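You operate a simulated robot arm through the tools that you are given. There is no shell and no other tool. Be economical: measure what you need, move in short steps, check, and stop when the job is done.

You run a simulated two-armed robot. Do the job below in one go: nothing can be reset, and whatever is moved stays where it is left.

JOB
Pick up the green-rimmed jar with one hand, pass it to the other hand and put it in the front of the green good tray. Set down upright: green-rimmed jar.

Only the result counts: the job must be done as asked and must still hold three seconds after the hand-in. Knocking over, shifting, dropping, spilling or breaking anything else fails it.

ROBOT AND FRAMES
Two 6-joint arms with two-finger parallel grippers on one trunk, on a base that drives. Base frame: it is fixed to the floor where the robot stands at the start and does not move with it; the origin is under the middle of the robot, x ahead of it, y to its left, z up; the surface under the hand at the start is at about z = 0.85. Readings come in m, degrees, newtons and seconds.
The left shoulder is at the start at [-0.089, 0.177, 0.806], the right one opposite. With the tool pointing down near the work surface each hand reaches from about 0.1 to 0.7 m from the robot's upright axis, wherever it stands, measured 20 degrees to its own side. Places, roughly: front of the green good tray (14x13 cm) [0.18, -4.54, 0.8]. Payload 1.57 kg a hand.
The TCP of each hand is the grasp point between the finger pads, 0.03 m short of the fingertips. In the tool frame z runs along the fingers and y along their closing line. The gripper opens to 0.08 m. The fingers are 0.017 m wide and 0.012 m thick; the gripper's body (0.04 by 0.082 m) begins 0.08 m behind the TCP.
Orientation is that of the tool frame in the base frame, as [roll, pitch, yaw] about the fixed x, y, z axes, in that order (R = Rz(yaw) Ry(pitch) Rx(roll)). With the fingers straight down and closing along the base's y, the tool's x points along the base's -x, its y along +y and its z along -z.

CONTROLS
- The arms move only by the tool step_arm. It takes "left_deltas", "right_deltas" or both (then of equal length, played together; a hand with none holds still); each is a list of rows, each a list of 7 numbers: the shift along the tool's x, y, z in cm, then the turn, a rotation vector about the tool's x, y, z in rad, then the closure, from 0 (fully open) to 1 (shut). In form: [[tx, ty, tz, rx, ry, rz, claw], ...]. A call has 1 to 10 rows; each row is the pose to reach, as a shift and turn from the pose commanded when the call began, along the tool's axes at that moment. A row lasts 0.2 s, in which the tool goes at most 0.05 m and 8.6 degrees; a call with a longer step from one row to the next is refused whole, and so is a gripper value outside its range. Where a pose cannot be reached the arm comes as near as it can. A force on the tool above 40 N (or 10 N above the force at the start of the call, whichever is more), or a blocked arm, ends the call early, and 0.2 s more pass. The fingers move at their own pace (about 0.072 m/s each) and stop on an object; they squeeze with about 39 N. The grip force told is the motor's: it shows also when the fingers shut on nothing. Time passes only in rows, and 0.2 s behind the last, so rows that repeat a pose let the fingers close. The reply holds the time, the measured pose of the TCP, the force on the tool along the base axes, the opening and the grip force, in the units named above and with some noise, with the torque about the TCP (base axes, N m) and any sound that the robot's microphone picked up.
- Cameras (640 x 400 px; columns grow to the right, rows downward): "scene" is now at [0.0408, -0.0211, 1.5385]; the picture's right is [-0.26, -0.96, 0.00], its down [-0.65, 0.18, -0.74] and it looks along [0.71, -0.19, -0.68] (base axes); focal length 262 px, centre (320, 200). "left" rides on the left gripper at [0.072, 0.007, -0.122] in its tool frame; the picture's right is [-0.09, 1.00, 0.00], its down [-0.84, -0.08, -0.54] and it looks along [-0.54, -0.05, 0.84] (tool axes); focal length 238 px, centre (320, 200). "right" rides on the right gripper at [0.072, -0.007, -0.122] in its tool frame; the picture's right is [0.09, 1.00, 0.00], its down [-0.84, 0.08, -0.54] and it looks along [-0.54, 0.05, 0.84] (tool axes); focal length 238 px, centre (320, 200). There is no depth. A picture from a camera that has moved, and an enlarged one, comes with that camera's place and axes in the base frame and with its lens.
- capture(camera): a new picture of that camera. The clock stands still meanwhile.
- raise_lower(by): slides the trunk up (or, below 0, down) by that many m; the arms and the scene camera ride with it, the base frame stays. It gives what a move gives, with no picture.
- roll_base(legs): drives the robot by 1 to 6 legs, each [ahead, left, turn to the left] in m, m and degrees, along the robot's own axes; the way and the turn of a leg run together, so that a leg with both is an arc; at most 1.5 m and 180 degrees a leg. The arms and the cameras ride along, it lands a little off, and it stops where it bumps. It gives what a move gives.
- turn_head(pan, tilt): turns the head with the scene camera to pan (to the left, within 143 degrees either way) and tilt (down, from -29 to 69), counted from straight ahead of the robot. It gives what a move gives.
- zoom(camera, box): a new picture of the part [left, top, right, bottom] of that camera's present view, enlarged. The clock stands still meanwhile.
- finish_job(): hands the job in; it is judged then, once.

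Work in short steps. Places have to be worked out from the pictures, the camera data and where the tool is seen: move nearer, look again, correct. Check each grasp and each placing, and mend what went wrong. You have 120 turns and 88 pictures in all, those below and enlarged ones among them. Open the grippers and draw the arms clear of the work before you hand the job in, unless the task says otherwise; then end with one line.

The tools are called after "Call:" as a command line: name --argument value ..., lists and objects as JSON in quotes. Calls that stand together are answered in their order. step_arm: Moves the arms, as the interface text tells. Its arguments: {"type":"object","properties":{"left_deltas":{"type":"array"},"right_deltas":{"type":"array"}},"required":[]} The other tools are called the same way: raise_lower (by) slides the trunk up or down; roll_base (legs) drives the base; turn_head (pan, tilt) turns the head that bears the scene camera; capture (camera) takes a picture; zoom (camera, box) takes an enlarged picture of a part of a camera's view; finish_job () hands the job in.

At the start:

```text
time: 0.0
left_eef_pos: [0.4909, 0.118, 1.1497]
left_tool_rot: [-180.0, -0.1, 180.0]
left_contact_force: [0.7, -0.9, -0.7]
left_torque: [0.0, 0.0, -0.02]
left_width: 0.0797
left_gripper_force: 0.0
right_eef_pos: [0.47, -0.329, 1.0861]
right_tool_rot: [-180.0, 0.0, -180.0]
right_contact_force: [0.5, -0.9, 0.6]
right_torque: [0.01, -0.03, -0.03]
right_width: 0.0796
right_gripper_force: 0.0
trunk travel left (down, up): [-0.25, 0.078]
robot x, y, heading: [0.0009, 0.0008, 0.2]
head pan, tilt: [-15.3, 42.6]
```

scene: 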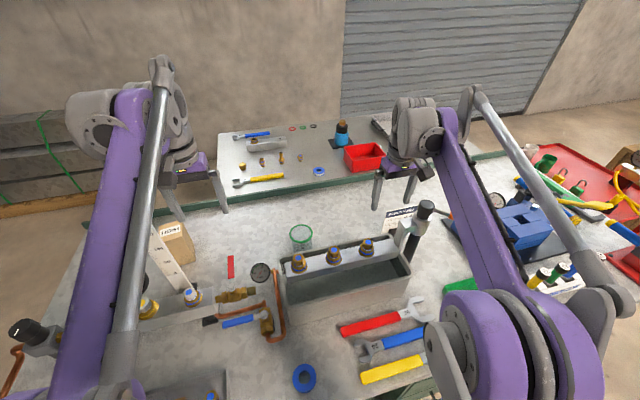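
right: 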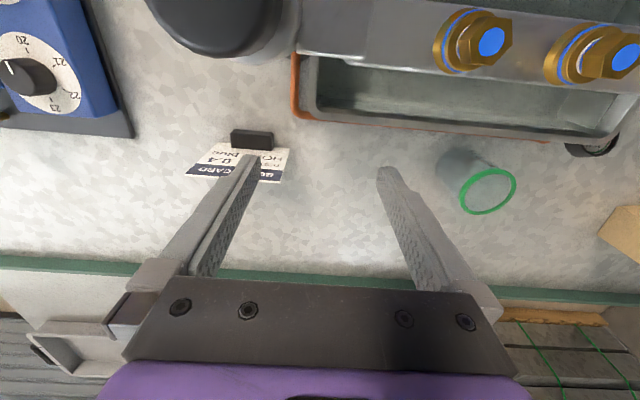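
left: 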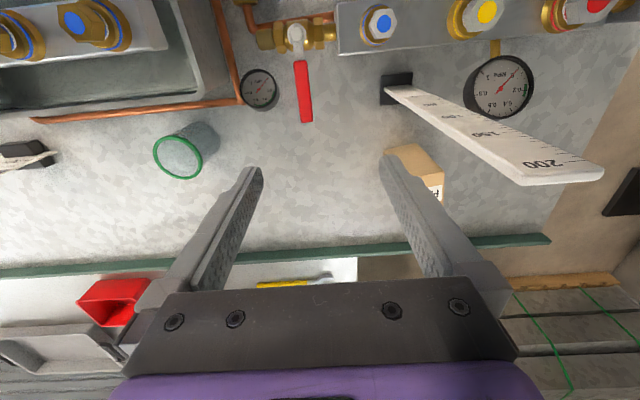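

I'll look closely at the jar first to measure its rim and height.

Call:
zoom --camera "left" --box '[120, 90, 280, 190]'

Call:
zoom --camera "scene" --box '[240, 190, 400, 290]'

Call:
zoom --camera "right" --box '[400, 110, 560, 230]'

```text
4.00 times, centred on (200, 140) of left
camera zoom: at [0.4188, 0.1244, 1.2709], right [0.09, 1.0, 0.0], down [0.84, -0.08, 0.54], along [0.54, -0.05, -0.84], focal length 953 px, centre (800, 440)
```

zoom: 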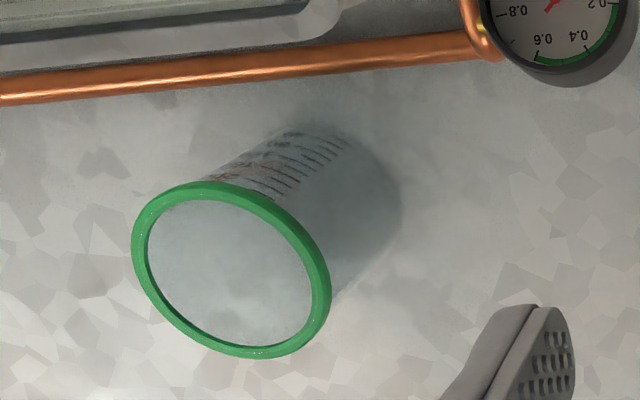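

```text
4.00 times, centred on (320, 240) of scene
camera zoom: at [0.0408, -0.0211, 1.5385], right [-0.26, -0.96, 0.0], down [-0.65, 0.18, -0.74], along [0.71, -0.19, -0.68], focal length 1047 px, centre (320, 40)
```

zoom: 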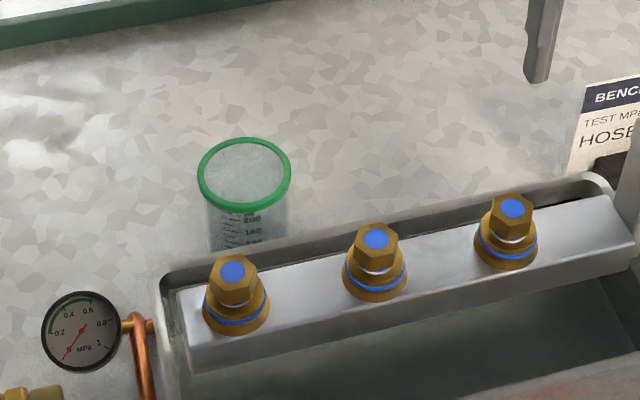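

```text
3.33 times, centred on (480, 170) of right
camera zoom: at [0.3977, -0.3367, 1.2089], right [-0.09, 1.0, 0.0], down [0.84, 0.08, 0.54], along [0.54, 0.05, -0.84], focal length 794 px, centre (-213, 300)
```

zoom: 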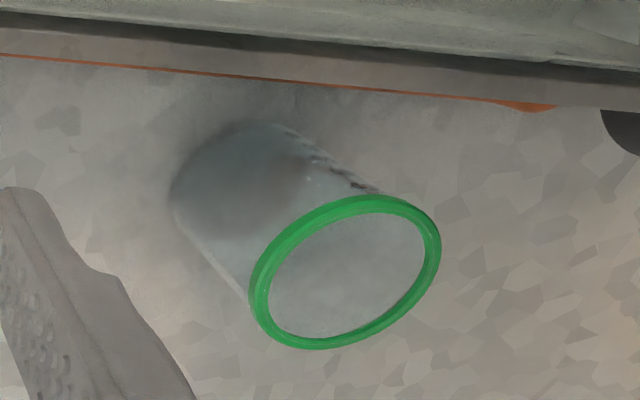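

The jar rim centre triangulates to about (0.539, -0.100, 0.938), about 0.069 m across, so it fits the gripper. The left hand will take it from above near the rim, and I'll move it over the jar first.

Call:
step_arm --left_deltas '[[-0.8, -3.6, 0, 0, 0, 0, 0], [-1.6, -7.2, 0, 0, 0, 0, 0], [-2.4, -10.9, 0, 0, 0, 0, 0], [-3.2, -14.5, 0, 0, 0, 0, 0], [-4.0, -18.1, 0, 0, 0, 0, 0], [-4.8, -21.8, 0, 0, 0, 0, 0], [-4.8, -21.8, 4, 0, 0, 0, 0], [-4.8, -21.8, 7, 0, 0, 0, 0], [-4.8, -21.8, 7, 0, 0, 0, 0]]'

Call:
capture --camera "left"

Call:
capture --camera "scene"

```text
time: 2.0
left_eef_pos: [0.5357, -0.0987, 1.0785]
left_tool_rot: [180.0, 0.0, -180.0]
left_contact_force: [-0.1, 0.4, 0.0]
left_torque: [-0.04, 0.01, -0.03]
left_width: 0.0802
left_gripper_force: 0.0
left hand out of reach, approached as far as the arm can: row 4, 5, 6, 7, 8, 9
right_eef_pos: [0.4694, -0.329, 1.0858]
right_tool_rot: [-180.0, 0.0, -180.0]
right_contact_force: [0.0, -0.9, -0.5]
right_torque: [0.01, -0.03, 0.02]
right_width: 0.0801
right_gripper_force: 0.1
trunk travel left (down, up): [-0.25, 0.078]
robot x, y, heading: [-0.0032, 0.0002, -0.2]
head pan, tilt: [-15.3, 42.6]
```

```text
81 pictures are left
camera left: at [0.4641, -0.0912, 1.2002], right [0.09, 1.0, 0.0], down [0.84, -0.08, 0.54], along [0.54, -0.05, -0.84], focal length 238 px, centre (320, 200)
```

left: 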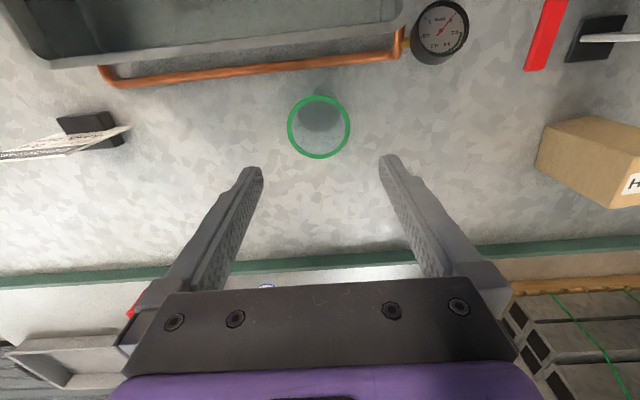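

```text
80 pictures are left
camera scene: at [0.04, -0.021, 1.5385], right [-0.26, -0.96, 0.0], down [-0.65, 0.18, -0.74], along [0.71, -0.19, -0.68], focal length 262 px, centre (320, 200)
```

scene: 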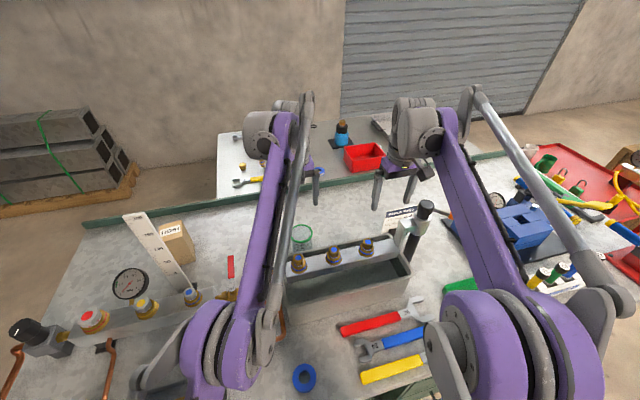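

The rim is centred between the fingers, at about (0.538, -0.099). I'll lower until the fingertips are about 3 cm below the rim, fingers open.

Call:
step_arm --left_deltas '[[0, 0, 3, 0, 0, 0, 0], [0, 0, 6, 0, 0, 0, 0], [0, 0, 9, 0, 0, 0, 0], [0, 0, 12, 0, 0, 0, 0], [0, 0, 14, 0, 0, 0, 0], [0, 0, 14, 0, 0, 0, 0]]'

Call:
capture --camera "left"

```text
time: 3.4
left_eef_pos: [0.5358, -0.0999, 0.9372]
left_tool_rot: [180.0, 0.0, 180.0]
left_contact_force: [0.7, 0.5, -0.2]
left_torque: [0.0, 0.02, 0.02]
left_width: 0.0799
left_gripper_force: 0.0
right_eef_pos: [0.4691, -0.3285, 1.086]
right_tool_rot: [-180.0, 0.1, -180.0]
right_contact_force: [0.0, 0.0, -0.5]
right_torque: [0.0, 0.0, 0.02]
right_width: 0.08
right_gripper_force: 0.0
trunk travel left (down, up): [-0.25, 0.078]
robot x, y, heading: [-0.0002, -0.0025, 0.2]
head pan, tilt: [-15.3, 42.6]
```

```text
79 pictures are left
camera left: at [0.4637, -0.0923, 1.059], right [0.09, 1.0, 0.0], down [0.84, -0.08, 0.54], along [0.54, -0.05, -0.84], focal length 238 px, centre (320, 200)
```

left: 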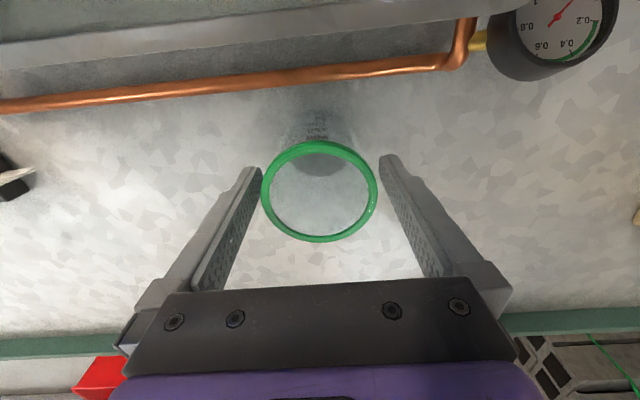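

The jar is centred between the pads. I'll close the left hand.

Call:
step_arm --left_deltas '[[0, 0, 0, 0, 0, 0, 0.3], [0, 0, 0, 0, 0, 0, 0.6], [0, 0, 0, 0, 0, 0, 1], [0, 0, 0, 0, 0, 0, 1]]'

```text
time: 4.4
left_eef_pos: [0.5353, -0.0984, 0.9373]
left_tool_rot: [179.9, 0.0, -180.0]
left_contact_force: [-0.4, 0.5, -0.4]
left_torque: [0.0, 0.0, -0.01]
left_width: 0.0617
left_gripper_force: 38.8
right_eef_pos: [0.4705, -0.3289, 1.0866]
right_tool_rot: [180.0, 0.0, 180.0]
right_contact_force: [-0.4, -0.3, 0.7]
right_torque: [0.02, -0.01, 0.02]
right_width: 0.0801
right_gripper_force: 0.1
trunk travel left (down, up): [-0.25, 0.078]
robot x, y, heading: [0.0017, 0.0015, 0.3]
head pan, tilt: [-15.3, 42.6]
```

Gripped at 0.0617 m with 39 N. I'll lift it 16 cm.

Call:
step_arm --left_deltas '[[0, 0, -1, 0, 0, 0, 1], [0, 0, -3, 0, 0, 0, 1], [0, 0, -6, 0, 0, 0, 1], [0, 0, -9, 0, 0, 0, 1], [0, 0, -12, 0, 0, 0, 1], [0, 0, -15, 0, 0, 0, 1], [0, 0, -15, 0, 0, 0, 1]]'

Call:
capture --camera "right"

Call:
capture --camera "scene"

```text
time: 6.0
left_eef_pos: [0.5331, -0.0981, 1.0843]
left_tool_rot: [179.9, 0.0, 179.9]
left_contact_force: [0.4, 0.5, -0.9]
left_torque: [0.0, 0.02, 0.01]
left_width: 0.0621
left_gripper_force: 39.1
left hand out of reach, approached as far as the arm can: row 6, 7
right_eef_pos: [0.47, -0.3296, 1.0862]
right_tool_rot: [180.0, 0.1, 179.9]
right_contact_force: [0.3, 0.4, 0.0]
right_torque: [-0.03, 0.02, 0.01]
right_width: 0.0802
right_gripper_force: 0.0
trunk travel left (down, up): [-0.25, 0.078]
robot x, y, heading: [-0.0021, -0.003, 0.2]
head pan, tilt: [-15.3, 42.6]
```

```text
78 pictures are left
camera right: at [0.3982, -0.3369, 1.2087], right [-0.09, 1.0, 0.0], down [0.84, 0.08, 0.54], along [0.54, 0.05, -0.84], focal length 238 px, centre (320, 200)
```

right: 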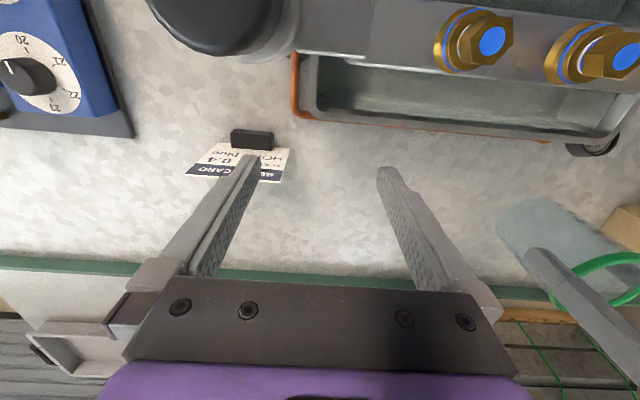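

```text
77 pictures are left
camera scene: at [0.0415, -0.0214, 1.5384], right [-0.26, -0.96, 0.0], down [-0.65, 0.18, -0.74], along [0.71, -0.19, -0.68], focal length 262 px, centre (320, 200)
```

scene: 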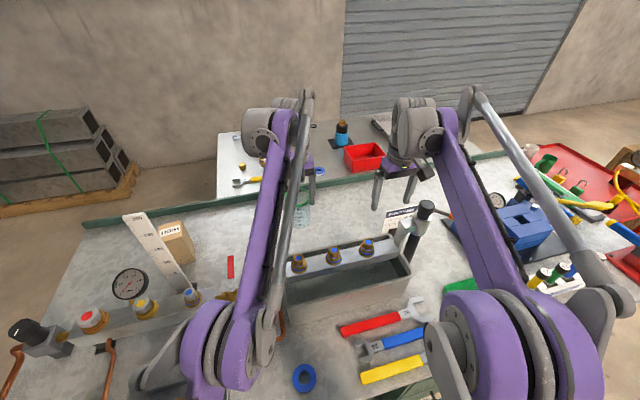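

The jar is held upright and has cleared the bench. I'll raise the trunk and lift the right hand over the tall post, then back away from the bench to get free space for the handover.

Call:
raise_lower --by 0.075

Call:
step_arm --right_deltas '[[0, 0, -2.5, 0, 0, 0, 0], [0, 0, -5, 0, 0, 0, 0], [0, 0, -7.5, 0, 0, 0, 0], [0, 0, -10, 0, 0, 0, 0], [0, 0, -10, 0, 0, 0, 0]]'

Call:
capture --camera "right"

Call:
capture --camera "scene"

```text
time: 7.1
left_eef_pos: [0.5332, -0.0977, 1.1603]
left_tool_rot: [180.0, 0.0, -180.0]
left_contact_force: [0.2, -0.6, -0.8]
left_torque: [0.0, -0.02, 0.03]
left_width: 0.062
left_gripper_force: 39.1
right_eef_pos: [0.4693, -0.3308, 1.1619]
right_tool_rot: [-180.0, 0.0, -180.0]
right_contact_force: [-0.4, -0.2, 1.0]
right_torque: [0.01, -0.02, -0.01]
right_width: 0.0801
right_gripper_force: 0.1
trunk travel left (down, up): [-0.325, 0.003]
robot x, y, heading: [0.0015, 0.0016, 0.2]
head pan, tilt: [-15.3, 42.6]
```

```text
time: 8.3
left_eef_pos: [0.5315, -0.0975, 1.1604]
left_tool_rot: [180.0, 0.0, 179.9]
left_contact_force: [-0.3, 0.6, -0.3]
left_torque: [-0.02, 0.01, 0.0]
left_width: 0.0618
left_gripper_force: 38.8
right_eef_pos: [0.4703, -0.3288, 1.2611]
right_tool_rot: [-180.0, 0.1, -179.9]
right_contact_force: [-0.1, 0.5, 0.1]
right_torque: [0.0, -0.01, 0.0]
right_width: 0.08
right_gripper_force: 0.0
trunk travel left (down, up): [-0.325, 0.003]
robot x, y, heading: [-0.0005, 0.0031, -0.2]
head pan, tilt: [-15.3, 42.6]
```

```text
76 pictures are left
camera right: at [0.3979, -0.3369, 1.3839], right [-0.09, 1.0, 0.0], down [0.84, 0.08, 0.54], along [0.54, 0.05, -0.84], focal length 238 px, centre (320, 200)
```

right: 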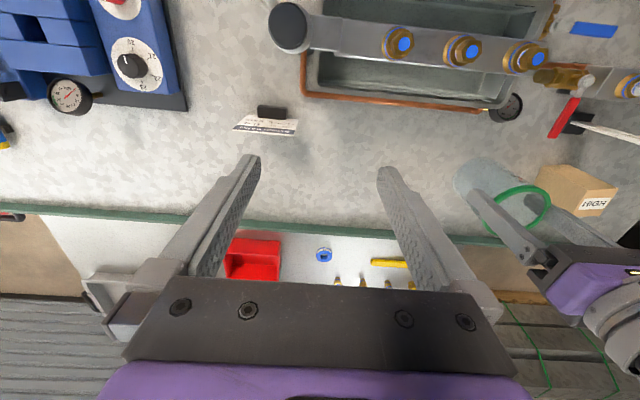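

```text
75 pictures are left
camera scene: at [0.0376, -0.0212, 1.6184], right [-0.26, -0.96, 0.0], down [-0.65, 0.18, -0.74], along [0.71, -0.19, -0.68], focal length 262 px, centre (320, 200)
```

scene: 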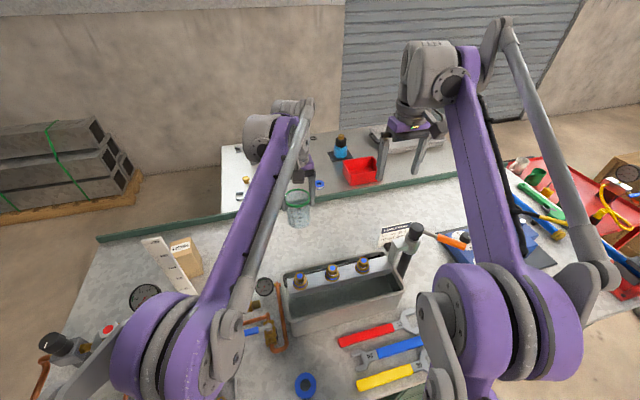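

Both hands are clear. Before driving I'll look to the right and behind, using two head turns.

Call:
turn_head --pan -85 --tilt 20

Call:
capture --camera "scene"

Call:
turn_head --pan -140 --tilt 30

Call:
capture --camera "scene"

```text
time: 9.7
left_eef_pos: [0.5317, -0.0971, 1.1609]
left_tool_rot: [-180.0, 0.0, 180.0]
left_contact_force: [0.2, -0.6, -0.9]
left_torque: [0.0, -0.01, -0.02]
left_width: 0.062
left_gripper_force: 39.1
right_eef_pos: [0.4694, -0.3297, 1.2613]
right_tool_rot: [-180.0, 0.1, 180.0]
right_contact_force: [0.5, 0.0, 0.0]
right_torque: [-0.02, 0.02, 0.04]
right_width: 0.0802
right_gripper_force: 0.1
trunk travel left (down, up): [-0.325, 0.003]
robot x, y, heading: [0.0003, -0.0045, -0.1]
head pan, tilt: [-85.0, 20.0]
```

```text
74 pictures are left
camera scene: at [-0.0341, -0.092, 1.6537], right [-1.0, -0.09, 0.0], down [-0.03, 0.34, -0.94], along [0.08, -0.94, -0.34], focal length 262 px, centre (320, 200)
```

scene: 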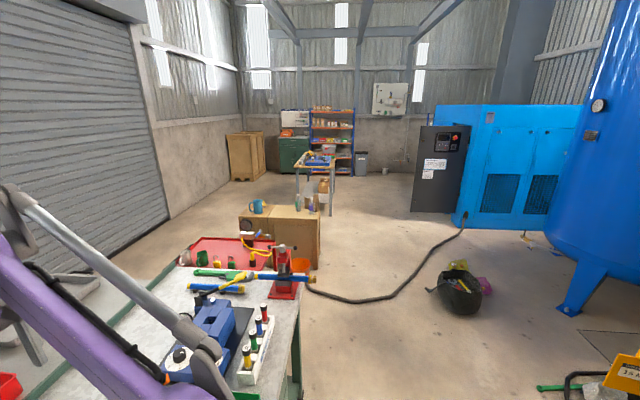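

```text
time: 11.0
left_eef_pos: [0.5319, -0.0967, 1.1587]
left_tool_rot: [-179.9, 0.0, -180.0]
left_contact_force: [-0.5, 0.3, -0.2]
left_torque: [-0.04, 0.01, 0.02]
left_width: 0.0618
left_gripper_force: 39.1
right_eef_pos: [0.4707, -0.3292, 1.2612]
right_tool_rot: [-180.0, 0.0, -179.9]
right_contact_force: [1.2, -0.3, 0.5]
right_torque: [0.0, -0.01, -0.01]
right_width: 0.0799
right_gripper_force: 0.0
trunk travel left (down, up): [-0.325, 0.003]
robot x, y, heading: [-0.0021, -0.0025, -0.0]
head pan, tilt: [-140.0, 30.0]
```

```text
73 pictures are left
camera scene: at [-0.1115, -0.0574, 1.6377], right [-0.64, 0.77, 0.0], down [0.38, 0.32, -0.87], along [-0.66, -0.56, -0.5], focal length 262 px, centre (320, 200)
```

scene: 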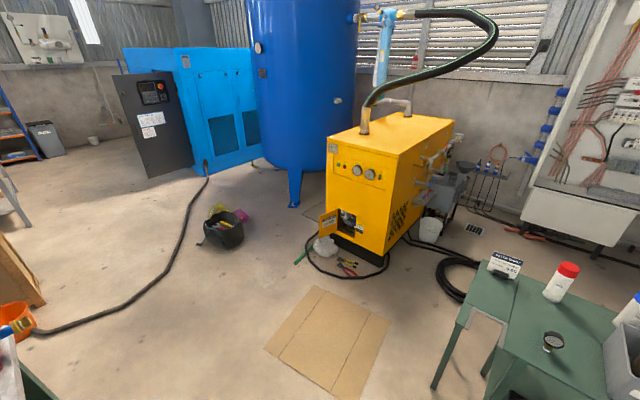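

I'll zoom toward the tray to see where it stands and what lies on the way.

Call:
turn_head --pan -85 --tilt 20

Call:
zoom --camera "scene" --box '[220, 100, 420, 225]'

Call:
zoom --camera "scene" --box '[220, 180, 500, 355]'

```text
time: 12.2
left_eef_pos: [0.5337, -0.0966, 1.1603]
left_tool_rot: [-180.0, 0.0, 179.9]
left_contact_force: [0.0, 0.1, -1.0]
left_torque: [-0.01, 0.01, 0.02]
left_width: 0.0621
left_gripper_force: 39.3
right_eef_pos: [0.4701, -0.3299, 1.2623]
right_tool_rot: [179.9, -0.1, -180.0]
right_contact_force: [0.1, 0.2, 0.5]
right_torque: [-0.01, -0.02, 0.01]
right_width: 0.0801
right_gripper_force: 0.1
trunk travel left (down, up): [-0.325, 0.003]
robot x, y, heading: [-0.0008, -0.0028, -0.0]
head pan, tilt: [-85.0, 20.0]
```

```text
3.20 times, centred on (320, 162) of scene
camera zoom: at [-0.0342, -0.092, 1.6537], right [-1.0, -0.09, 0.0], down [-0.03, 0.34, -0.94], along [0.08, -0.94, -0.34], focal length 837 px, centre (320, 320)
```

zoom: 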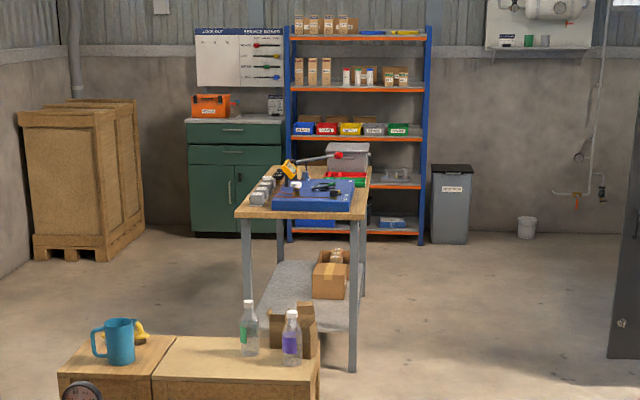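

```text
2.29 times, centred on (360, 268) of scene
camera zoom: at [-0.0342, -0.092, 1.6537], right [-1.0, -0.09, 0.0], down [-0.03, 0.34, -0.94], along [0.08, -0.94, -0.34], focal length 598 px, centre (229, 46)
```

zoom: 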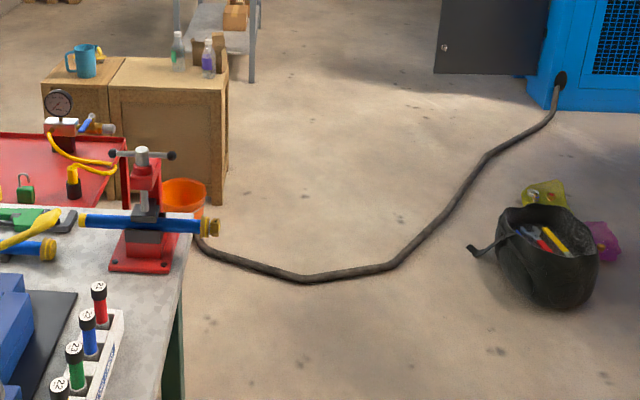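

The table with the tray spans roughly x 0.1–0.7, y −3.85 to −5.2, so I should approach it from the −x side, facing +x. First I'll back off from the bench by 0.38 m.

Call:
roll_base --legs '[[-0.38, 0, 0]]'

Call:
turn_head --pan -5 --tilt 40

Call:
capture --camera "scene"

```text
time: 14.6
left_eef_pos: [0.1534, -0.0998, 1.1608]
left_tool_rot: [179.9, 0.1, 179.9]
left_contact_force: [0.6, 1.1, 0.0]
left_torque: [0.0, 0.02, 0.0]
left_width: 0.0619
left_gripper_force: 38.8
right_eef_pos: [0.0904, -0.3304, 1.2614]
right_tool_rot: [-180.0, 0.0, 179.9]
right_contact_force: [0.0, -0.1, 0.0]
right_torque: [0.01, -0.01, 0.0]
right_width: 0.0798
right_gripper_force: 0.1
trunk travel left (down, up): [-0.325, 0.003]
robot x, y, heading: [-0.3787, -0.0042, 0.1]
head pan, tilt: [-85.0, 20.0]
```

```text
time: 16.1
left_eef_pos: [0.1525, -0.0982, 1.1588]
left_tool_rot: [180.0, 0.0, 179.9]
left_contact_force: [-0.2, 0.1, -0.8]
left_torque: [-0.01, -0.03, -0.02]
left_width: 0.0618
left_gripper_force: 39.2
right_eef_pos: [0.0887, -0.331, 1.2618]
right_tool_rot: [-179.9, -0.1, 180.0]
right_contact_force: [0.8, -0.1, 0.4]
right_torque: [-0.03, 0.0, 0.01]
right_width: 0.0799
right_gripper_force: 0.0
trunk travel left (down, up): [-0.325, 0.003]
robot x, y, heading: [-0.3762, 0.0023, -0.0]
head pan, tilt: [-5.0, 40.0]
```

```text
70 pictures are left
camera scene: at [-0.3373, -0.0063, 1.6223], right [-0.09, -1.0, 0.0], down [-0.64, 0.06, -0.77], along [0.76, -0.07, -0.64], focal length 262 px, centre (320, 200)
```

scene: 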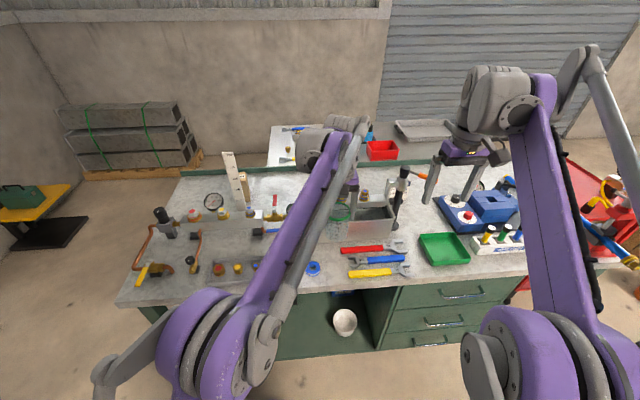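

The jar hangs securely. I'll bring the left hand (with the jar) nearer to the robot's middle, while the right hand yaws 30° toward it.

Call:
step_arm --left_deltas '[[1.6, 3.0, 0, 0, 0, 0, 1], [3.2, 5.9, 0, 0, 0, 0, 1], [4.8, 8.9, 0, 0, 0, 0, 1], [6.4, 11.8, 0, 0, 0, 0, 1], [8, 14.8, 0, 0, 0, 0, 1], [8, 14.8, 0, 0, 0, 0, 1]]' --right_deltas '[[0, 0, 0, 0, 0, -0.105, 0], [0, 0, 0, 0, 0, -0.21, 0], [0, 0, 0, 0, 0, -0.315, 0], [0, 0, 0, 0, 0, -0.42, 0], [0, 0, 0, 0, 0, -0.524, 0], [0, 0, 0, 0, 0, -0.524, 0]]'

Call:
step_arm --right_deltas '[[0, 0, 0, 0, -0.12, 0, 0], [0, 0, 0, 0, -0.24, 0, 0], [0, 0, 0, 0, -0.36, 0, 0], [0, 0, 0, 0, -0.48, 0, 0], [0, 0, 0, 0, -0.6, 0, 0], [0, 0, 0, 0, -0.72, 0, 0], [0, 0, 0, 0, -0.785, 0, 0], [0, 0, 0, 0, -0.785, 0, 0]]'

Call:
capture --camera "scene"

Call:
capture --camera "right"

```text
time: 17.6
left_eef_pos: [0.0755, 0.0487, 1.1604]
left_tool_rot: [-180.0, 0.0, -180.0]
left_contact_force: [0.1, 0.1, -1.0]
left_torque: [0.0, 0.0, -0.03]
left_width: 0.0619
left_gripper_force: 38.6
right_eef_pos: [0.09, -0.3313, 1.2614]
right_tool_rot: [180.0, 0.0, -150.1]
right_contact_force: [-0.3, -0.3, -0.2]
right_torque: [-0.02, 0.0, 0.02]
right_width: 0.0796
right_gripper_force: 0.1
trunk travel left (down, up): [-0.325, 0.003]
robot x, y, heading: [-0.3786, -0.0001, -0.4]
head pan, tilt: [-5.0, 40.0]
```

```text
time: 19.4
left_eef_pos: [0.0739, 0.05, 1.1602]
left_tool_rot: [180.0, 0.0, 179.9]
left_contact_force: [0.5, 0.9, -0.7]
left_torque: [0.02, 0.02, 0.01]
left_width: 0.0617
left_gripper_force: 38.9
right_eef_pos: [0.0905, -0.3306, 1.2613]
right_tool_rot: [-180.0, 45.0, -150.1]
right_contact_force: [-0.3, 0.7, 0.2]
right_torque: [0.0, 0.01, 0.02]
right_width: 0.0801
right_gripper_force: 0.0
trunk travel left (down, up): [-0.325, 0.003]
robot x, y, heading: [-0.381, 0.0038, -0.2]
head pan, tilt: [-5.0, 40.0]
```

```text
69 pictures are left
camera scene: at [-0.3372, -0.0062, 1.6223], right [-0.09, -1.0, 0.0], down [-0.64, 0.06, -0.77], along [0.76, -0.07, -0.64], focal length 262 px, centre (320, 200)
```

scene: 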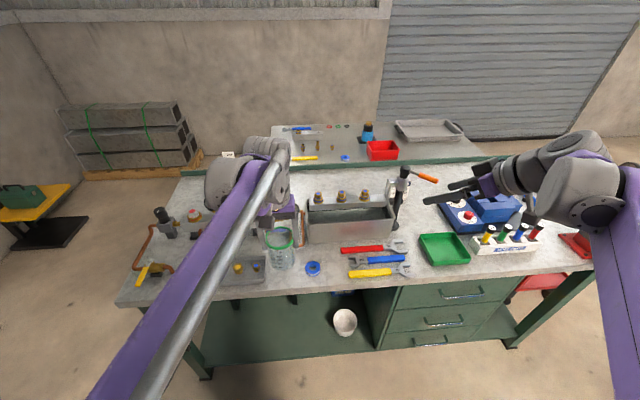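

```text
68 pictures are left
camera right: at [-0.0254, -0.4048, 1.2969], right [-0.55, 0.83, -0.07], down [0.14, 0.17, 0.98], along [0.82, 0.53, -0.21], focal length 238 px, centre (320, 200)
```

right: 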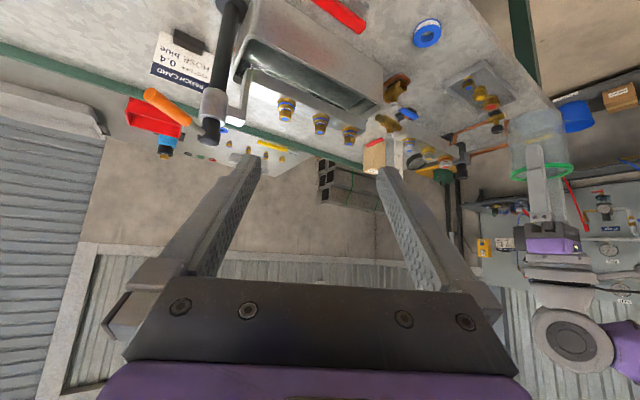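

The jar is at about (0.0745, 0.049), spanning z 1.073–1.161. To keep the wrist cameras apart I'll turn the left hand about the vertical by −100°, which puts its camera on the left. The right hand will yaw so that it points to the left and slightly forward.

Call:
step_arm --left_deltas '[[0, 0, 0, 0, 0, 0.125, 1], [0, 0, 0, 0, 0, 0.25, 1], [0, 0, 0, 0, 0, 0.375, 1], [0, 0, 0, 0, 0, 0.5, 1], [0, 0, 0, 0, 0, 0.625, 1], [0, 0, 0, 0, 0, 0.75, 1], [0, 0, 0, 0, 0, 0.873, 1], [0, 0, 0, 0, 0, 0.873, 1]]' --right_deltas '[[0, 0, 0, -0.088, 0, -0.088, 0], [0, 0, 0, -0.176, 0, -0.176, 0], [0, 0, 0, -0.264, 0, -0.264, 0], [0, 0, 0, -0.352, 0, -0.352, 0], [0, 0, 0, -0.44, 0, -0.44, 0], [0, 0, 0, -0.528, 0, -0.528, 0], [0, 0, 0, -0.617, 0, -0.617, 0], [0, 0, 0, -0.617, 0, -0.617, 0]]'

Call:
step_arm --left_deltas '[[0, 0, 0, 0, 0, 0.125, 1], [0, 0, 0, 0, 0, 0.25, 1], [0, 0, 0, 0, 0, 0.375, 1], [0, 0, 0, 0, 0, 0.5, 1], [0, 0, 0, 0, 0, 0.625, 1], [0, 0, 0, 0, 0, 0.75, 1], [0, 0, 0, 0, 0, 0.873, 1], [0, 0, 0, 0, 0, 0.873, 1]]' --right_deltas '[[0, 0, 0, 0, -0.02, 0, 0], [0, 0, 0, 0, -0.04, 0, 0], [0, 0, 0, 0, -0.06, 0, 0], [0, 0, 0, 0, -0.08, 0, 0], [0, 0, 0, 0, -0.1, 0, 0], [0, 0, 0, 0, -0.12, 0, 0], [0, 0, 0, 0, -0.14, 0, 0], [0, 0, 0, 0, -0.14, 0, 0]]'

Call:
capture --camera "scene"

Call:
capture --camera "right"

```text
time: 21.1
left_eef_pos: [0.0741, 0.0497, 1.1596]
left_tool_rot: [180.0, -0.1, 129.8]
left_contact_force: [0.2, 0.1, -0.9]
left_torque: [0.0, 0.03, -0.04]
left_width: 0.0619
left_gripper_force: 39.1
right_eef_pos: [0.0896, -0.3309, 1.2617]
right_tool_rot: [-180.0, 45.0, -100.0]
right_contact_force: [-0.5, 0.0, -0.2]
right_torque: [-0.02, 0.01, 0.01]
right_width: 0.08
right_gripper_force: 0.1
trunk travel left (down, up): [-0.325, 0.003]
robot x, y, heading: [-0.3777, 0.0018, -0.3]
head pan, tilt: [-5.0, 40.0]
```

```text
time: 22.9
left_eef_pos: [0.0738, 0.0497, 1.1606]
left_tool_rot: [-180.0, 0.0, 79.9]
left_contact_force: [0.5, -1.1, -0.9]
left_torque: [0.01, 0.01, 0.01]
left_width: 0.0618
left_gripper_force: 38.5
right_eef_pos: [0.0896, -0.3308, 1.2604]
right_tool_rot: [-180.0, 53.0, -100.2]
right_contact_force: [0.8, -0.1, -0.1]
right_torque: [0.01, 0.02, 0.01]
right_width: 0.0797
right_gripper_force: 0.1
trunk travel left (down, up): [-0.325, 0.003]
robot x, y, heading: [-0.377, 0.0029, 0.0]
head pan, tilt: [-5.0, 40.0]
```

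```text
67 pictures are left
camera scene: at [-0.3373, -0.0062, 1.6223], right [-0.09, -1.0, 0.0], down [-0.64, 0.06, -0.77], along [0.76, -0.07, -0.64], focal length 262 px, centre (320, 200)
```

scene: 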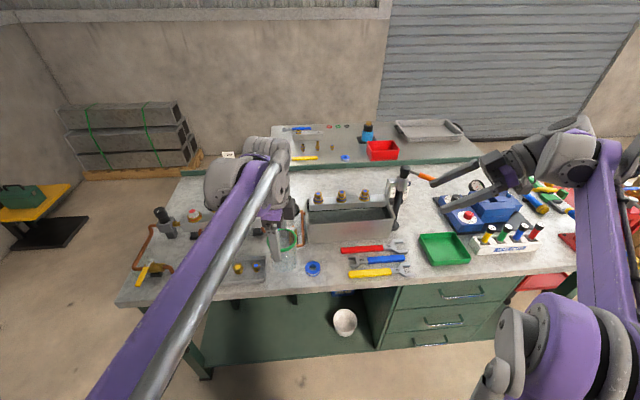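

```text
66 pictures are left
camera right: at [0.0716, -0.4703, 1.2775], right [-0.99, 0.12, -0.07], down [-0.06, 0.08, 0.99], along [0.13, 0.99, -0.07], focal length 238 px, centre (320, 200)
```

right: 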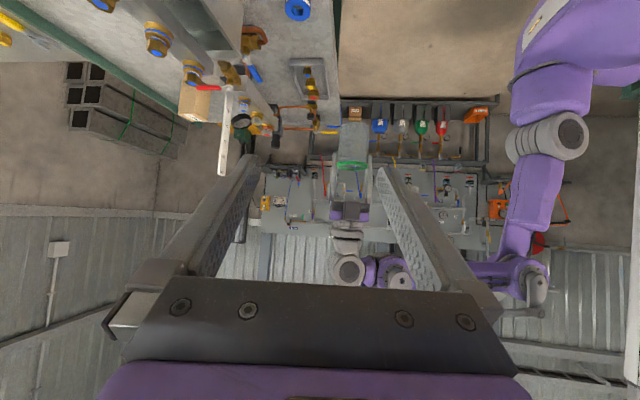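

Both closing lines are now aligned. I'll bring the right hand to a point about 16 cm short of the jar along its approach line.

Call:
step_arm --right_deltas '[[-1.7, 1.4, 3.6, 0, 0, 0, 0], [-3.4, 2.7, 7.2, 0, 0, 0, 0], [-5.0, 4.1, 10.8, 0, 0, 0, 0], [-6.7, 5.4, 14.3, 0, 0, 0, 0], [-8.4, 6.8, 17.9, 0, 0, 0, 0], [-10.1, 8.2, 21.5, 0, 0, 0, 0], [-10.1, 8.2, 21.5, 0, 0, 0, 0]]'

Call:
capture --camera "right"

Call:
capture --camera "scene"

```text
time: 24.6
left_eef_pos: [0.073, 0.0489, 1.1599]
left_tool_rot: [179.9, 0.0, 79.8]
left_contact_force: [0.1, 0.5, -0.6]
left_torque: [0.04, -0.03, 0.01]
left_width: 0.0614
left_gripper_force: 39.0
right_eef_pos: [0.0492, -0.0872, 1.2122]
right_tool_rot: [180.0, 53.1, -100.0]
right_contact_force: [0.6, 0.1, 0.3]
right_torque: [0.0, 0.0, 0.01]
right_width: 0.0801
right_gripper_force: 0.1
trunk travel left (down, up): [-0.325, 0.003]
robot x, y, heading: [-0.3788, 0.0029, 0.1]
head pan, tilt: [-5.0, 40.0]
```

```text
65 pictures are left
camera right: at [0.0315, -0.2279, 1.2289], right [-0.99, 0.12, -0.07], down [-0.06, 0.08, 0.99], along [0.13, 0.99, -0.07], focal length 238 px, centre (320, 200)
```

right: 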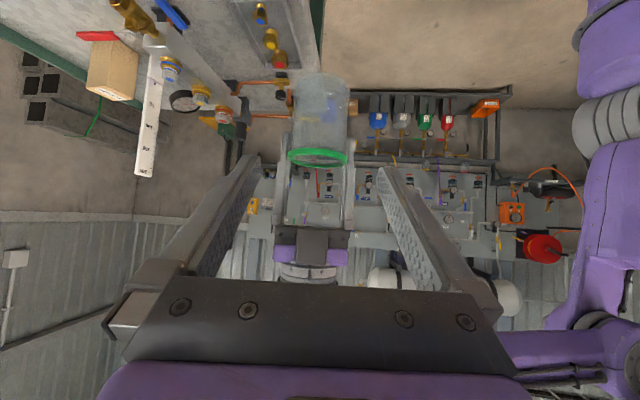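

```text
64 pictures are left
camera scene: at [-0.337, -0.0069, 1.6223], right [-0.09, -1.0, 0.0], down [-0.64, 0.06, -0.77], along [0.76, -0.07, -0.64], focal length 262 px, centre (320, 200)
```

scene: 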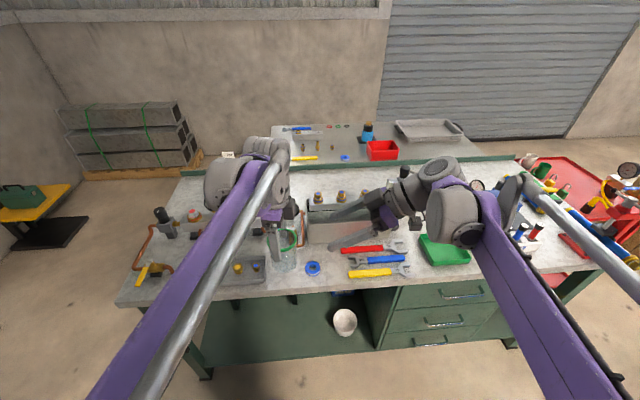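

The alignment looks good: the jar is centred between the right fingers and the jar bottom is at about z 1.075. I'll advance 10 cm and check.

Call:
step_arm --right_deltas '[[0, 0, 2.5, 0, 0, 0, 0], [0, 0, 5, 0, 0, 0, 0], [0, 0, 7.5, 0, 0, 0, 0], [0, 0, 10, 0, 0, 0, 0], [0, 0, 10, 0, 0, 0, 0]]'

Call:
capture --camera "right"

Call:
zoom --camera "scene" --box '[200, 140, 480, 315]'

```text
time: 25.8
left_eef_pos: [0.0741, 0.0503, 1.1598]
left_tool_rot: [-180.0, -0.1, 79.7]
left_contact_force: [0.7, -0.2, -1.7]
left_torque: [-0.02, 0.01, -0.02]
left_width: 0.0618
left_gripper_force: 39.3
right_eef_pos: [0.063, -0.0108, 1.1522]
right_tool_rot: [179.9, 52.9, -100.1]
right_contact_force: [0.1, -0.8, -0.5]
right_torque: [0.0, -0.01, 0.03]
right_width: 0.0802
right_gripper_force: 0.2
trunk travel left (down, up): [-0.325, 0.003]
robot x, y, heading: [-0.383, 0.0011, -0.1]
head pan, tilt: [-5.0, 40.0]
```

```text
63 pictures are left
camera right: at [0.0462, -0.1495, 1.1681], right [-0.99, 0.12, -0.07], down [-0.06, 0.08, 0.99], along [0.13, 0.99, -0.07], focal length 238 px, centre (320, 200)
```

right: 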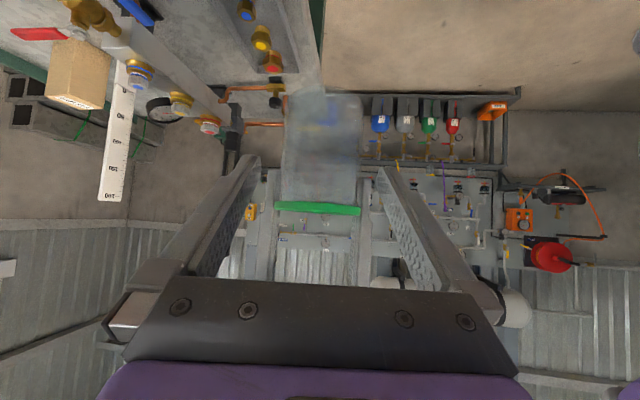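

```text
2.29 times, centred on (340, 228) of scene
camera zoom: at [-0.3375, -0.0065, 1.6223], right [-0.09, -1.0, 0.0], down [-0.64, 0.06, -0.77], along [0.76, -0.07, -0.64], focal length 598 px, centre (274, 137)
```

zoom: 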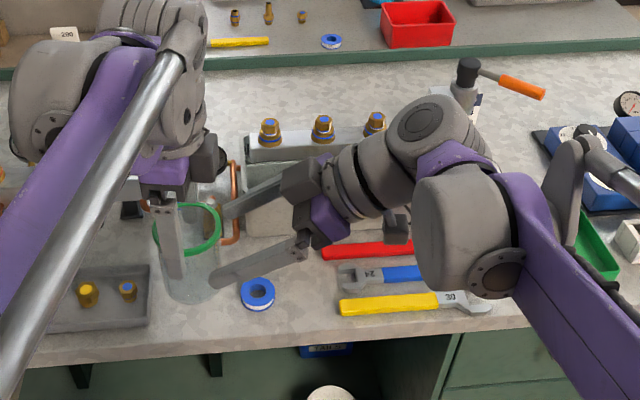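

All clear. I'll advance the last 6 cm slowly.

Call:
step_arm --right_deltas '[[0, 0, 1.5, 0, 0, 0, 0], [0, 0, 3, 0, 0, 0, 0], [0, 0, 4.5, 0, 0, 0, 0], [0, 0, 6.1, 0, 0, 0, 0], [0, 0, 6.1, 0, 0, 0, 0]]'

Call:
capture --camera "right"

Call:
zoom --camera "scene" --box '[200, 140, 480, 315]'

```text
time: 26.9
left_eef_pos: [0.0729, 0.0495, 1.1596]
left_tool_rot: [-179.9, -0.1, 79.8]
left_contact_force: [1.0, 0.3, -0.5]
left_torque: [0.03, 0.0, 0.02]
left_width: 0.0619
left_gripper_force: 39.4
right_eef_pos: [0.0724, 0.0394, 1.116]
right_tool_rot: [-180.0, 53.0, -100.1]
right_contact_force: [-0.2, -0.2, 0.1]
right_torque: [0.02, 0.02, 0.03]
right_width: 0.08
right_gripper_force: 0.0
trunk travel left (down, up): [-0.325, 0.003]
robot x, y, heading: [-0.3826, 0.0008, -0.0]
head pan, tilt: [-5.0, 40.0]
```

```text
61 pictures are left
camera right: at [0.0541, -0.1006, 1.1318], right [-0.99, 0.12, -0.07], down [-0.06, 0.08, 0.99], along [0.13, 0.99, -0.07], focal length 238 px, centre (320, 200)
```

right: 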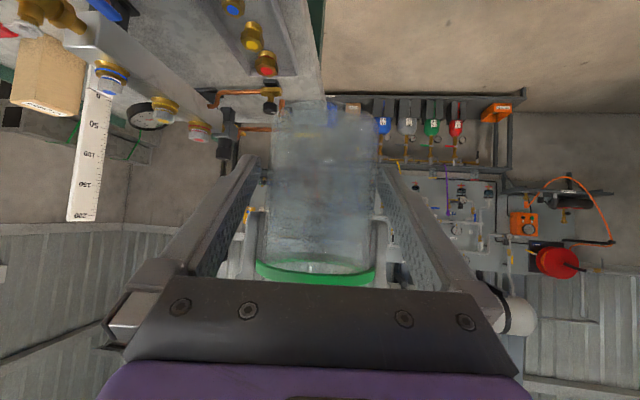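

```text
2.29 times, centred on (340, 228) of scene
camera zoom: at [-0.3375, -0.0065, 1.6223], right [-0.09, -1.0, 0.0], down [-0.64, 0.06, -0.77], along [0.76, -0.07, -0.64], focal length 598 px, centre (274, 137)
```

zoom: 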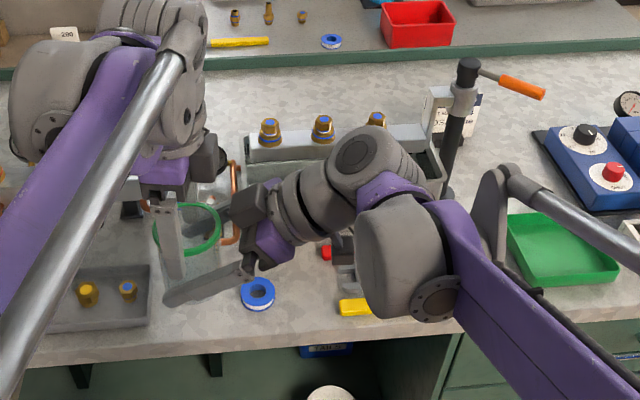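

The jar sits between the right fingers without contact. I'll close the right hand on it, with the left still holding.

Call:
step_arm --right_deltas '[[0, 0, 0, 0, 0, 0, 0.15], [0, 0, 0, 0, 0, 0, 0.3], [0, 0, 0, 0, 0, 0, 0.6], [0, 0, 0, 0, 0, 0, 1], [0, 0, 0, 0, 0, 0, 1]]' --left_deltas '[[0, 0, 0, 0, 0, 0, 1], [0, 0, 0, 0, 0, 0, 1], [0, 0, 0, 0, 0, 0, 1], [0, 0, 0, 0, 0, 0, 1], [0, 0, 0, 0, 0, 0, 1]]'

Call:
capture --camera "right"

```text
time: 28.1
left_eef_pos: [0.0727, 0.049, 1.1598]
left_tool_rot: [179.8, 0.0, 79.9]
left_contact_force: [7.9, -2.0, 1.6]
left_torque: [-0.07, -0.23, 0.11]
left_width: 0.0618
left_gripper_force: 39.1
right_eef_pos: [0.0721, 0.0403, 1.1162]
right_tool_rot: [180.0, 53.0, -100.0]
right_contact_force: [-7.7, 1.7, -1.6]
right_torque: [-0.06, -0.11, -0.01]
right_width: 0.0621
right_gripper_force: 39.0
trunk travel left (down, up): [-0.325, 0.003]
robot x, y, heading: [-0.3783, -0.0008, -0.0]
head pan, tilt: [-5.0, 40.0]
```

```text
59 pictures are left
camera right: at [0.0539, -0.1006, 1.1319], right [-0.99, 0.12, -0.07], down [-0.06, 0.08, 0.99], along [0.12, 0.99, -0.07], focal length 238 px, centre (320, 200)
```

right: 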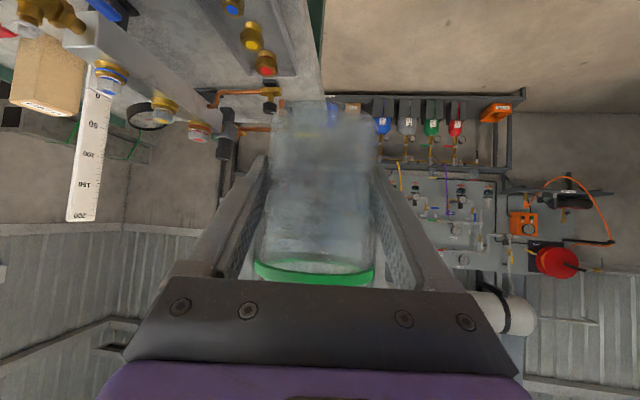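

Both hands hold the jar: the right at 0.062 m and 39 N. I'll open the left hand and lift it straight up.

Call:
step_arm --left_deltas '[[0, 0, 0, 0, 0, 0, 0.5], [0, 0, 0, 0, 0, 0, 0], [0, 0, 0, 0, 0, 0, 0], [0, 0, -1.5, 0, 0, 0, 0], [0, 0, -4, 0, 0, 0, 0], [0, 0, -7, 0, 0, 0, 0], [0, 0, -10, 0, 0, 0, 0], [0, 0, -10, 0, 0, 0, 0]]' --right_deltas '[[0, 0, 0, 0, 0, 0, 1], [0, 0, 0, 0, 0, 0, 1], [0, 0, 0, 0, 0, 0, 1], [0, 0, 0, 0, 0, 0, 1], [0, 0, 0, 0, 0, 0, 1], [0, 0, 0, 0, 0, 0, 1], [0, 0, 0, 0, 0, 0, 1], [0, 0, 0, 0, 0, 0, 1]]'

Call:
capture --camera "right"

Call:
capture --camera "scene"

```text
time: 29.9
left_eef_pos: [0.074, 0.0497, 1.2594]
left_tool_rot: [-179.9, -0.1, 79.8]
left_contact_force: [0.2, -0.3, -0.5]
left_torque: [0.01, -0.01, 0.01]
left_width: 0.0801
left_gripper_force: 0.1
right_eef_pos: [0.0723, 0.0397, 1.1151]
right_tool_rot: [-180.0, 53.0, -100.1]
right_contact_force: [0.4, 0.4, -0.6]
right_torque: [-0.03, -0.02, -0.01]
right_width: 0.0618
right_gripper_force: 39.2
trunk travel left (down, up): [-0.325, 0.003]
robot x, y, heading: [-0.3777, 0.0, -0.1]
head pan, tilt: [-5.0, 40.0]
```

```text
58 pictures are left
camera right: at [0.054, -0.1007, 1.1319], right [-0.99, 0.12, -0.07], down [-0.06, 0.08, 0.99], along [0.13, 0.99, -0.07], focal length 238 px, centre (320, 200)
```

right: 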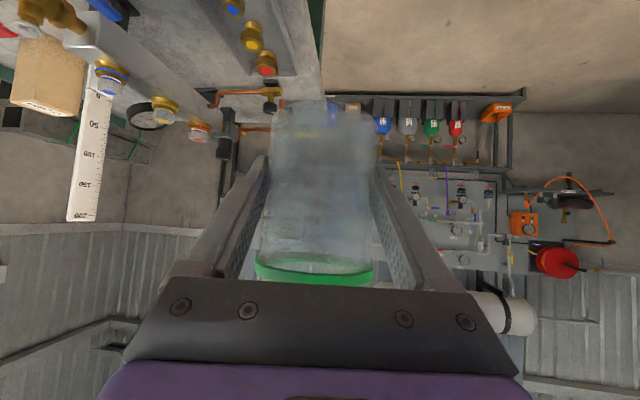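

```text
57 pictures are left
camera scene: at [-0.3374, -0.0062, 1.6223], right [-0.09, -1.0, 0.0], down [-0.64, 0.06, -0.77], along [0.76, -0.07, -0.64], focal length 262 px, centre (320, 200)
```

scene: 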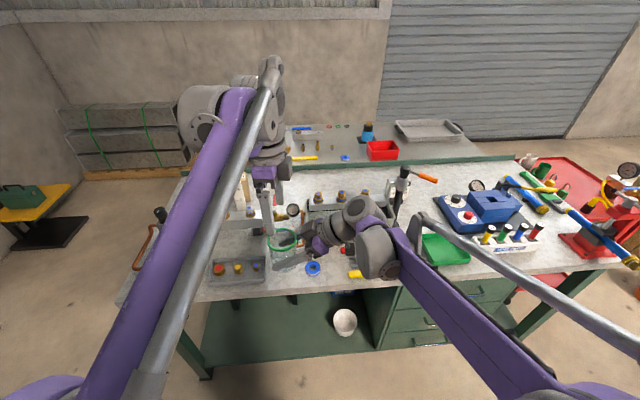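

The handover is complete, with the right hand holding the jar alone and upright. I'll move the left hand away to the left. At the same time the right hand swings to point mostly forward, on its own side.

Call:
step_arm --left_deltas '[[3, -1, 0, 0, 0, 0, 0], [6, -2, 0, 0, 0, 0, 0], [9, -3, 0, 0, 0, 0, 0], [12, -4, 0, 0, 0, 0, 0], [15, -5, 0, 0, 0, 0, 0], [17, -6, 0, 0, 0, 0, 0], [18, -7, 0, 0, 0, 0, 0], [18, -8, 0, 0, 0, 0, 0], [18, -8, 0, 0, 0, 0, 0]]' --right_deltas '[[1.8, -0.15, -2.4, 0.105, 0, 0.079, 1], [3.6, -0.3, -4.8, 0.209, 0, 0.157, 1], [5.5, -0.45, -7.2, 0.314, 0, 0.236, 1], [7.3, -0.6, -9.7, 0.418, 0, 0.315, 1], [9.1, -0.75, -12.1, 0.523, 0, 0.394, 1], [10.9, -0.9, -14.5, 0.628, 0, 0.472, 1], [12.7, -1.05, -16.9, 0.732, 0, 0.551, 1], [14.5, -1.2, -19.3, 0.837, 0, 0.63, 1], [14.5, -1.2, -19.3, 0.837, 0, 0.63, 1]]'

Call:
capture --camera "scene"

```text
time: 31.9
left_eef_pos: [0.0264, 0.2424, 1.2597]
left_tool_rot: [179.9, 0.0, 79.8]
left_contact_force: [-0.5, 0.2, -0.8]
left_torque: [-0.02, 0.02, -0.01]
left_width: 0.0802
left_gripper_force: 0.1
right_eef_pos: [0.0421, -0.2015, 1.1163]
right_tool_rot: [180.0, 53.1, -160.2]
right_contact_force: [0.5, 0.6, -0.3]
right_torque: [-0.01, 0.0, 0.01]
right_width: 0.0621
right_gripper_force: 38.9
trunk travel left (down, up): [-0.325, 0.003]
robot x, y, heading: [-0.379, 0.0027, -0.1]
head pan, tilt: [-5.0, 40.0]
```

```text
56 pictures are left
camera scene: at [-0.3368, -0.0062, 1.6223], right [-0.09, -1.0, 0.0], down [-0.64, 0.06, -0.77], along [0.76, -0.07, -0.64], focal length 262 px, centre (320, 200)
```

scene: 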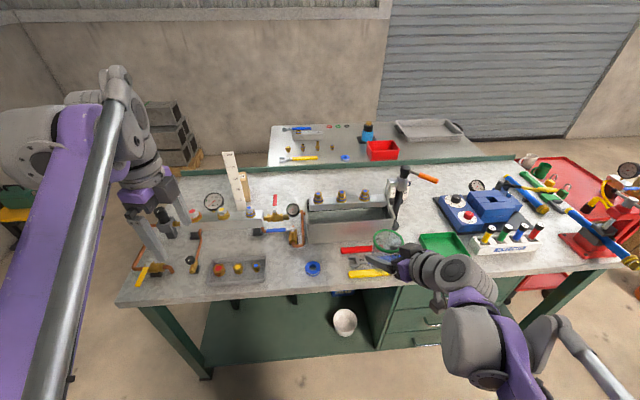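

The path beside the bench looks free. I'll back a little more and strafe right in stages, watching the floor hose.

Call:
roll_base --legs '[[-0.1, 0, 0], [0, -1.0, 0]]'

Call:
turn_head --pan -90 --tilt 35

Call:
capture --camera "scene"

```text
time: 41.7
left_eef_pos: [-0.0741, -0.7472, 1.26]
left_tool_rot: [180.0, 0.0, 80.2]
left_contact_force: [-0.1, 0.6, 0.4]
left_torque: [0.04, 0.01, -0.06]
left_width: 0.0797
left_gripper_force: 0.0
right_eef_pos: [-0.0569, -1.188, 1.116]
right_tool_rot: [179.9, 53.0, -159.8]
right_contact_force: [-0.2, 0.6, -0.8]
right_torque: [-0.02, -0.01, -0.04]
right_width: 0.0621
right_gripper_force: 38.7
trunk travel left (down, up): [-0.325, 0.003]
robot x, y, heading: [-0.4795, -0.9915, 0.2]
head pan, tilt: [-5.0, 40.0]
```

```text
time: 43.3
left_eef_pos: [-0.0739, -0.7458, 1.26]
left_tool_rot: [179.9, 0.1, 80.2]
left_contact_force: [-0.2, 0.4, -0.3]
left_torque: [0.02, 0.03, 0.01]
left_width: 0.0803
left_gripper_force: 0.1
right_eef_pos: [-0.0567, -1.1882, 1.1167]
right_tool_rot: [-180.0, 53.0, -159.8]
right_contact_force: [0.5, 0.9, -0.5]
right_torque: [-0.02, 0.01, 0.03]
right_width: 0.0622
right_gripper_force: 39.7
trunk travel left (down, up): [-0.325, 0.003]
robot x, y, heading: [-0.482, -0.9878, 0.3]
head pan, tilt: [-90.0, 35.0]
```

```text
55 pictures are left
camera scene: at [-0.5213, -1.0771, 1.6298], right [-1.0, 0.0, 0.0], down [0.0, 0.57, -0.82], along [0.0, -0.82, -0.57], focal length 262 px, centre (320, 200)
```

scene: 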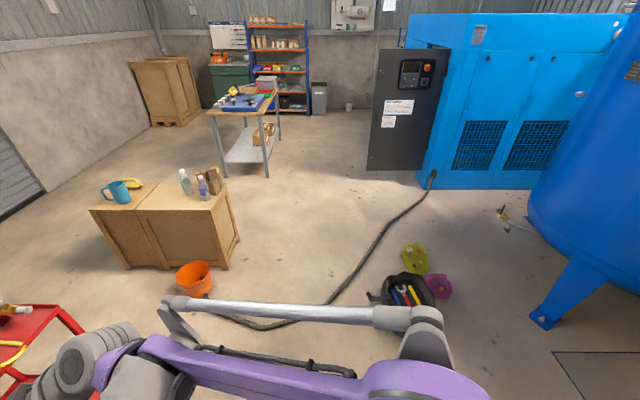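

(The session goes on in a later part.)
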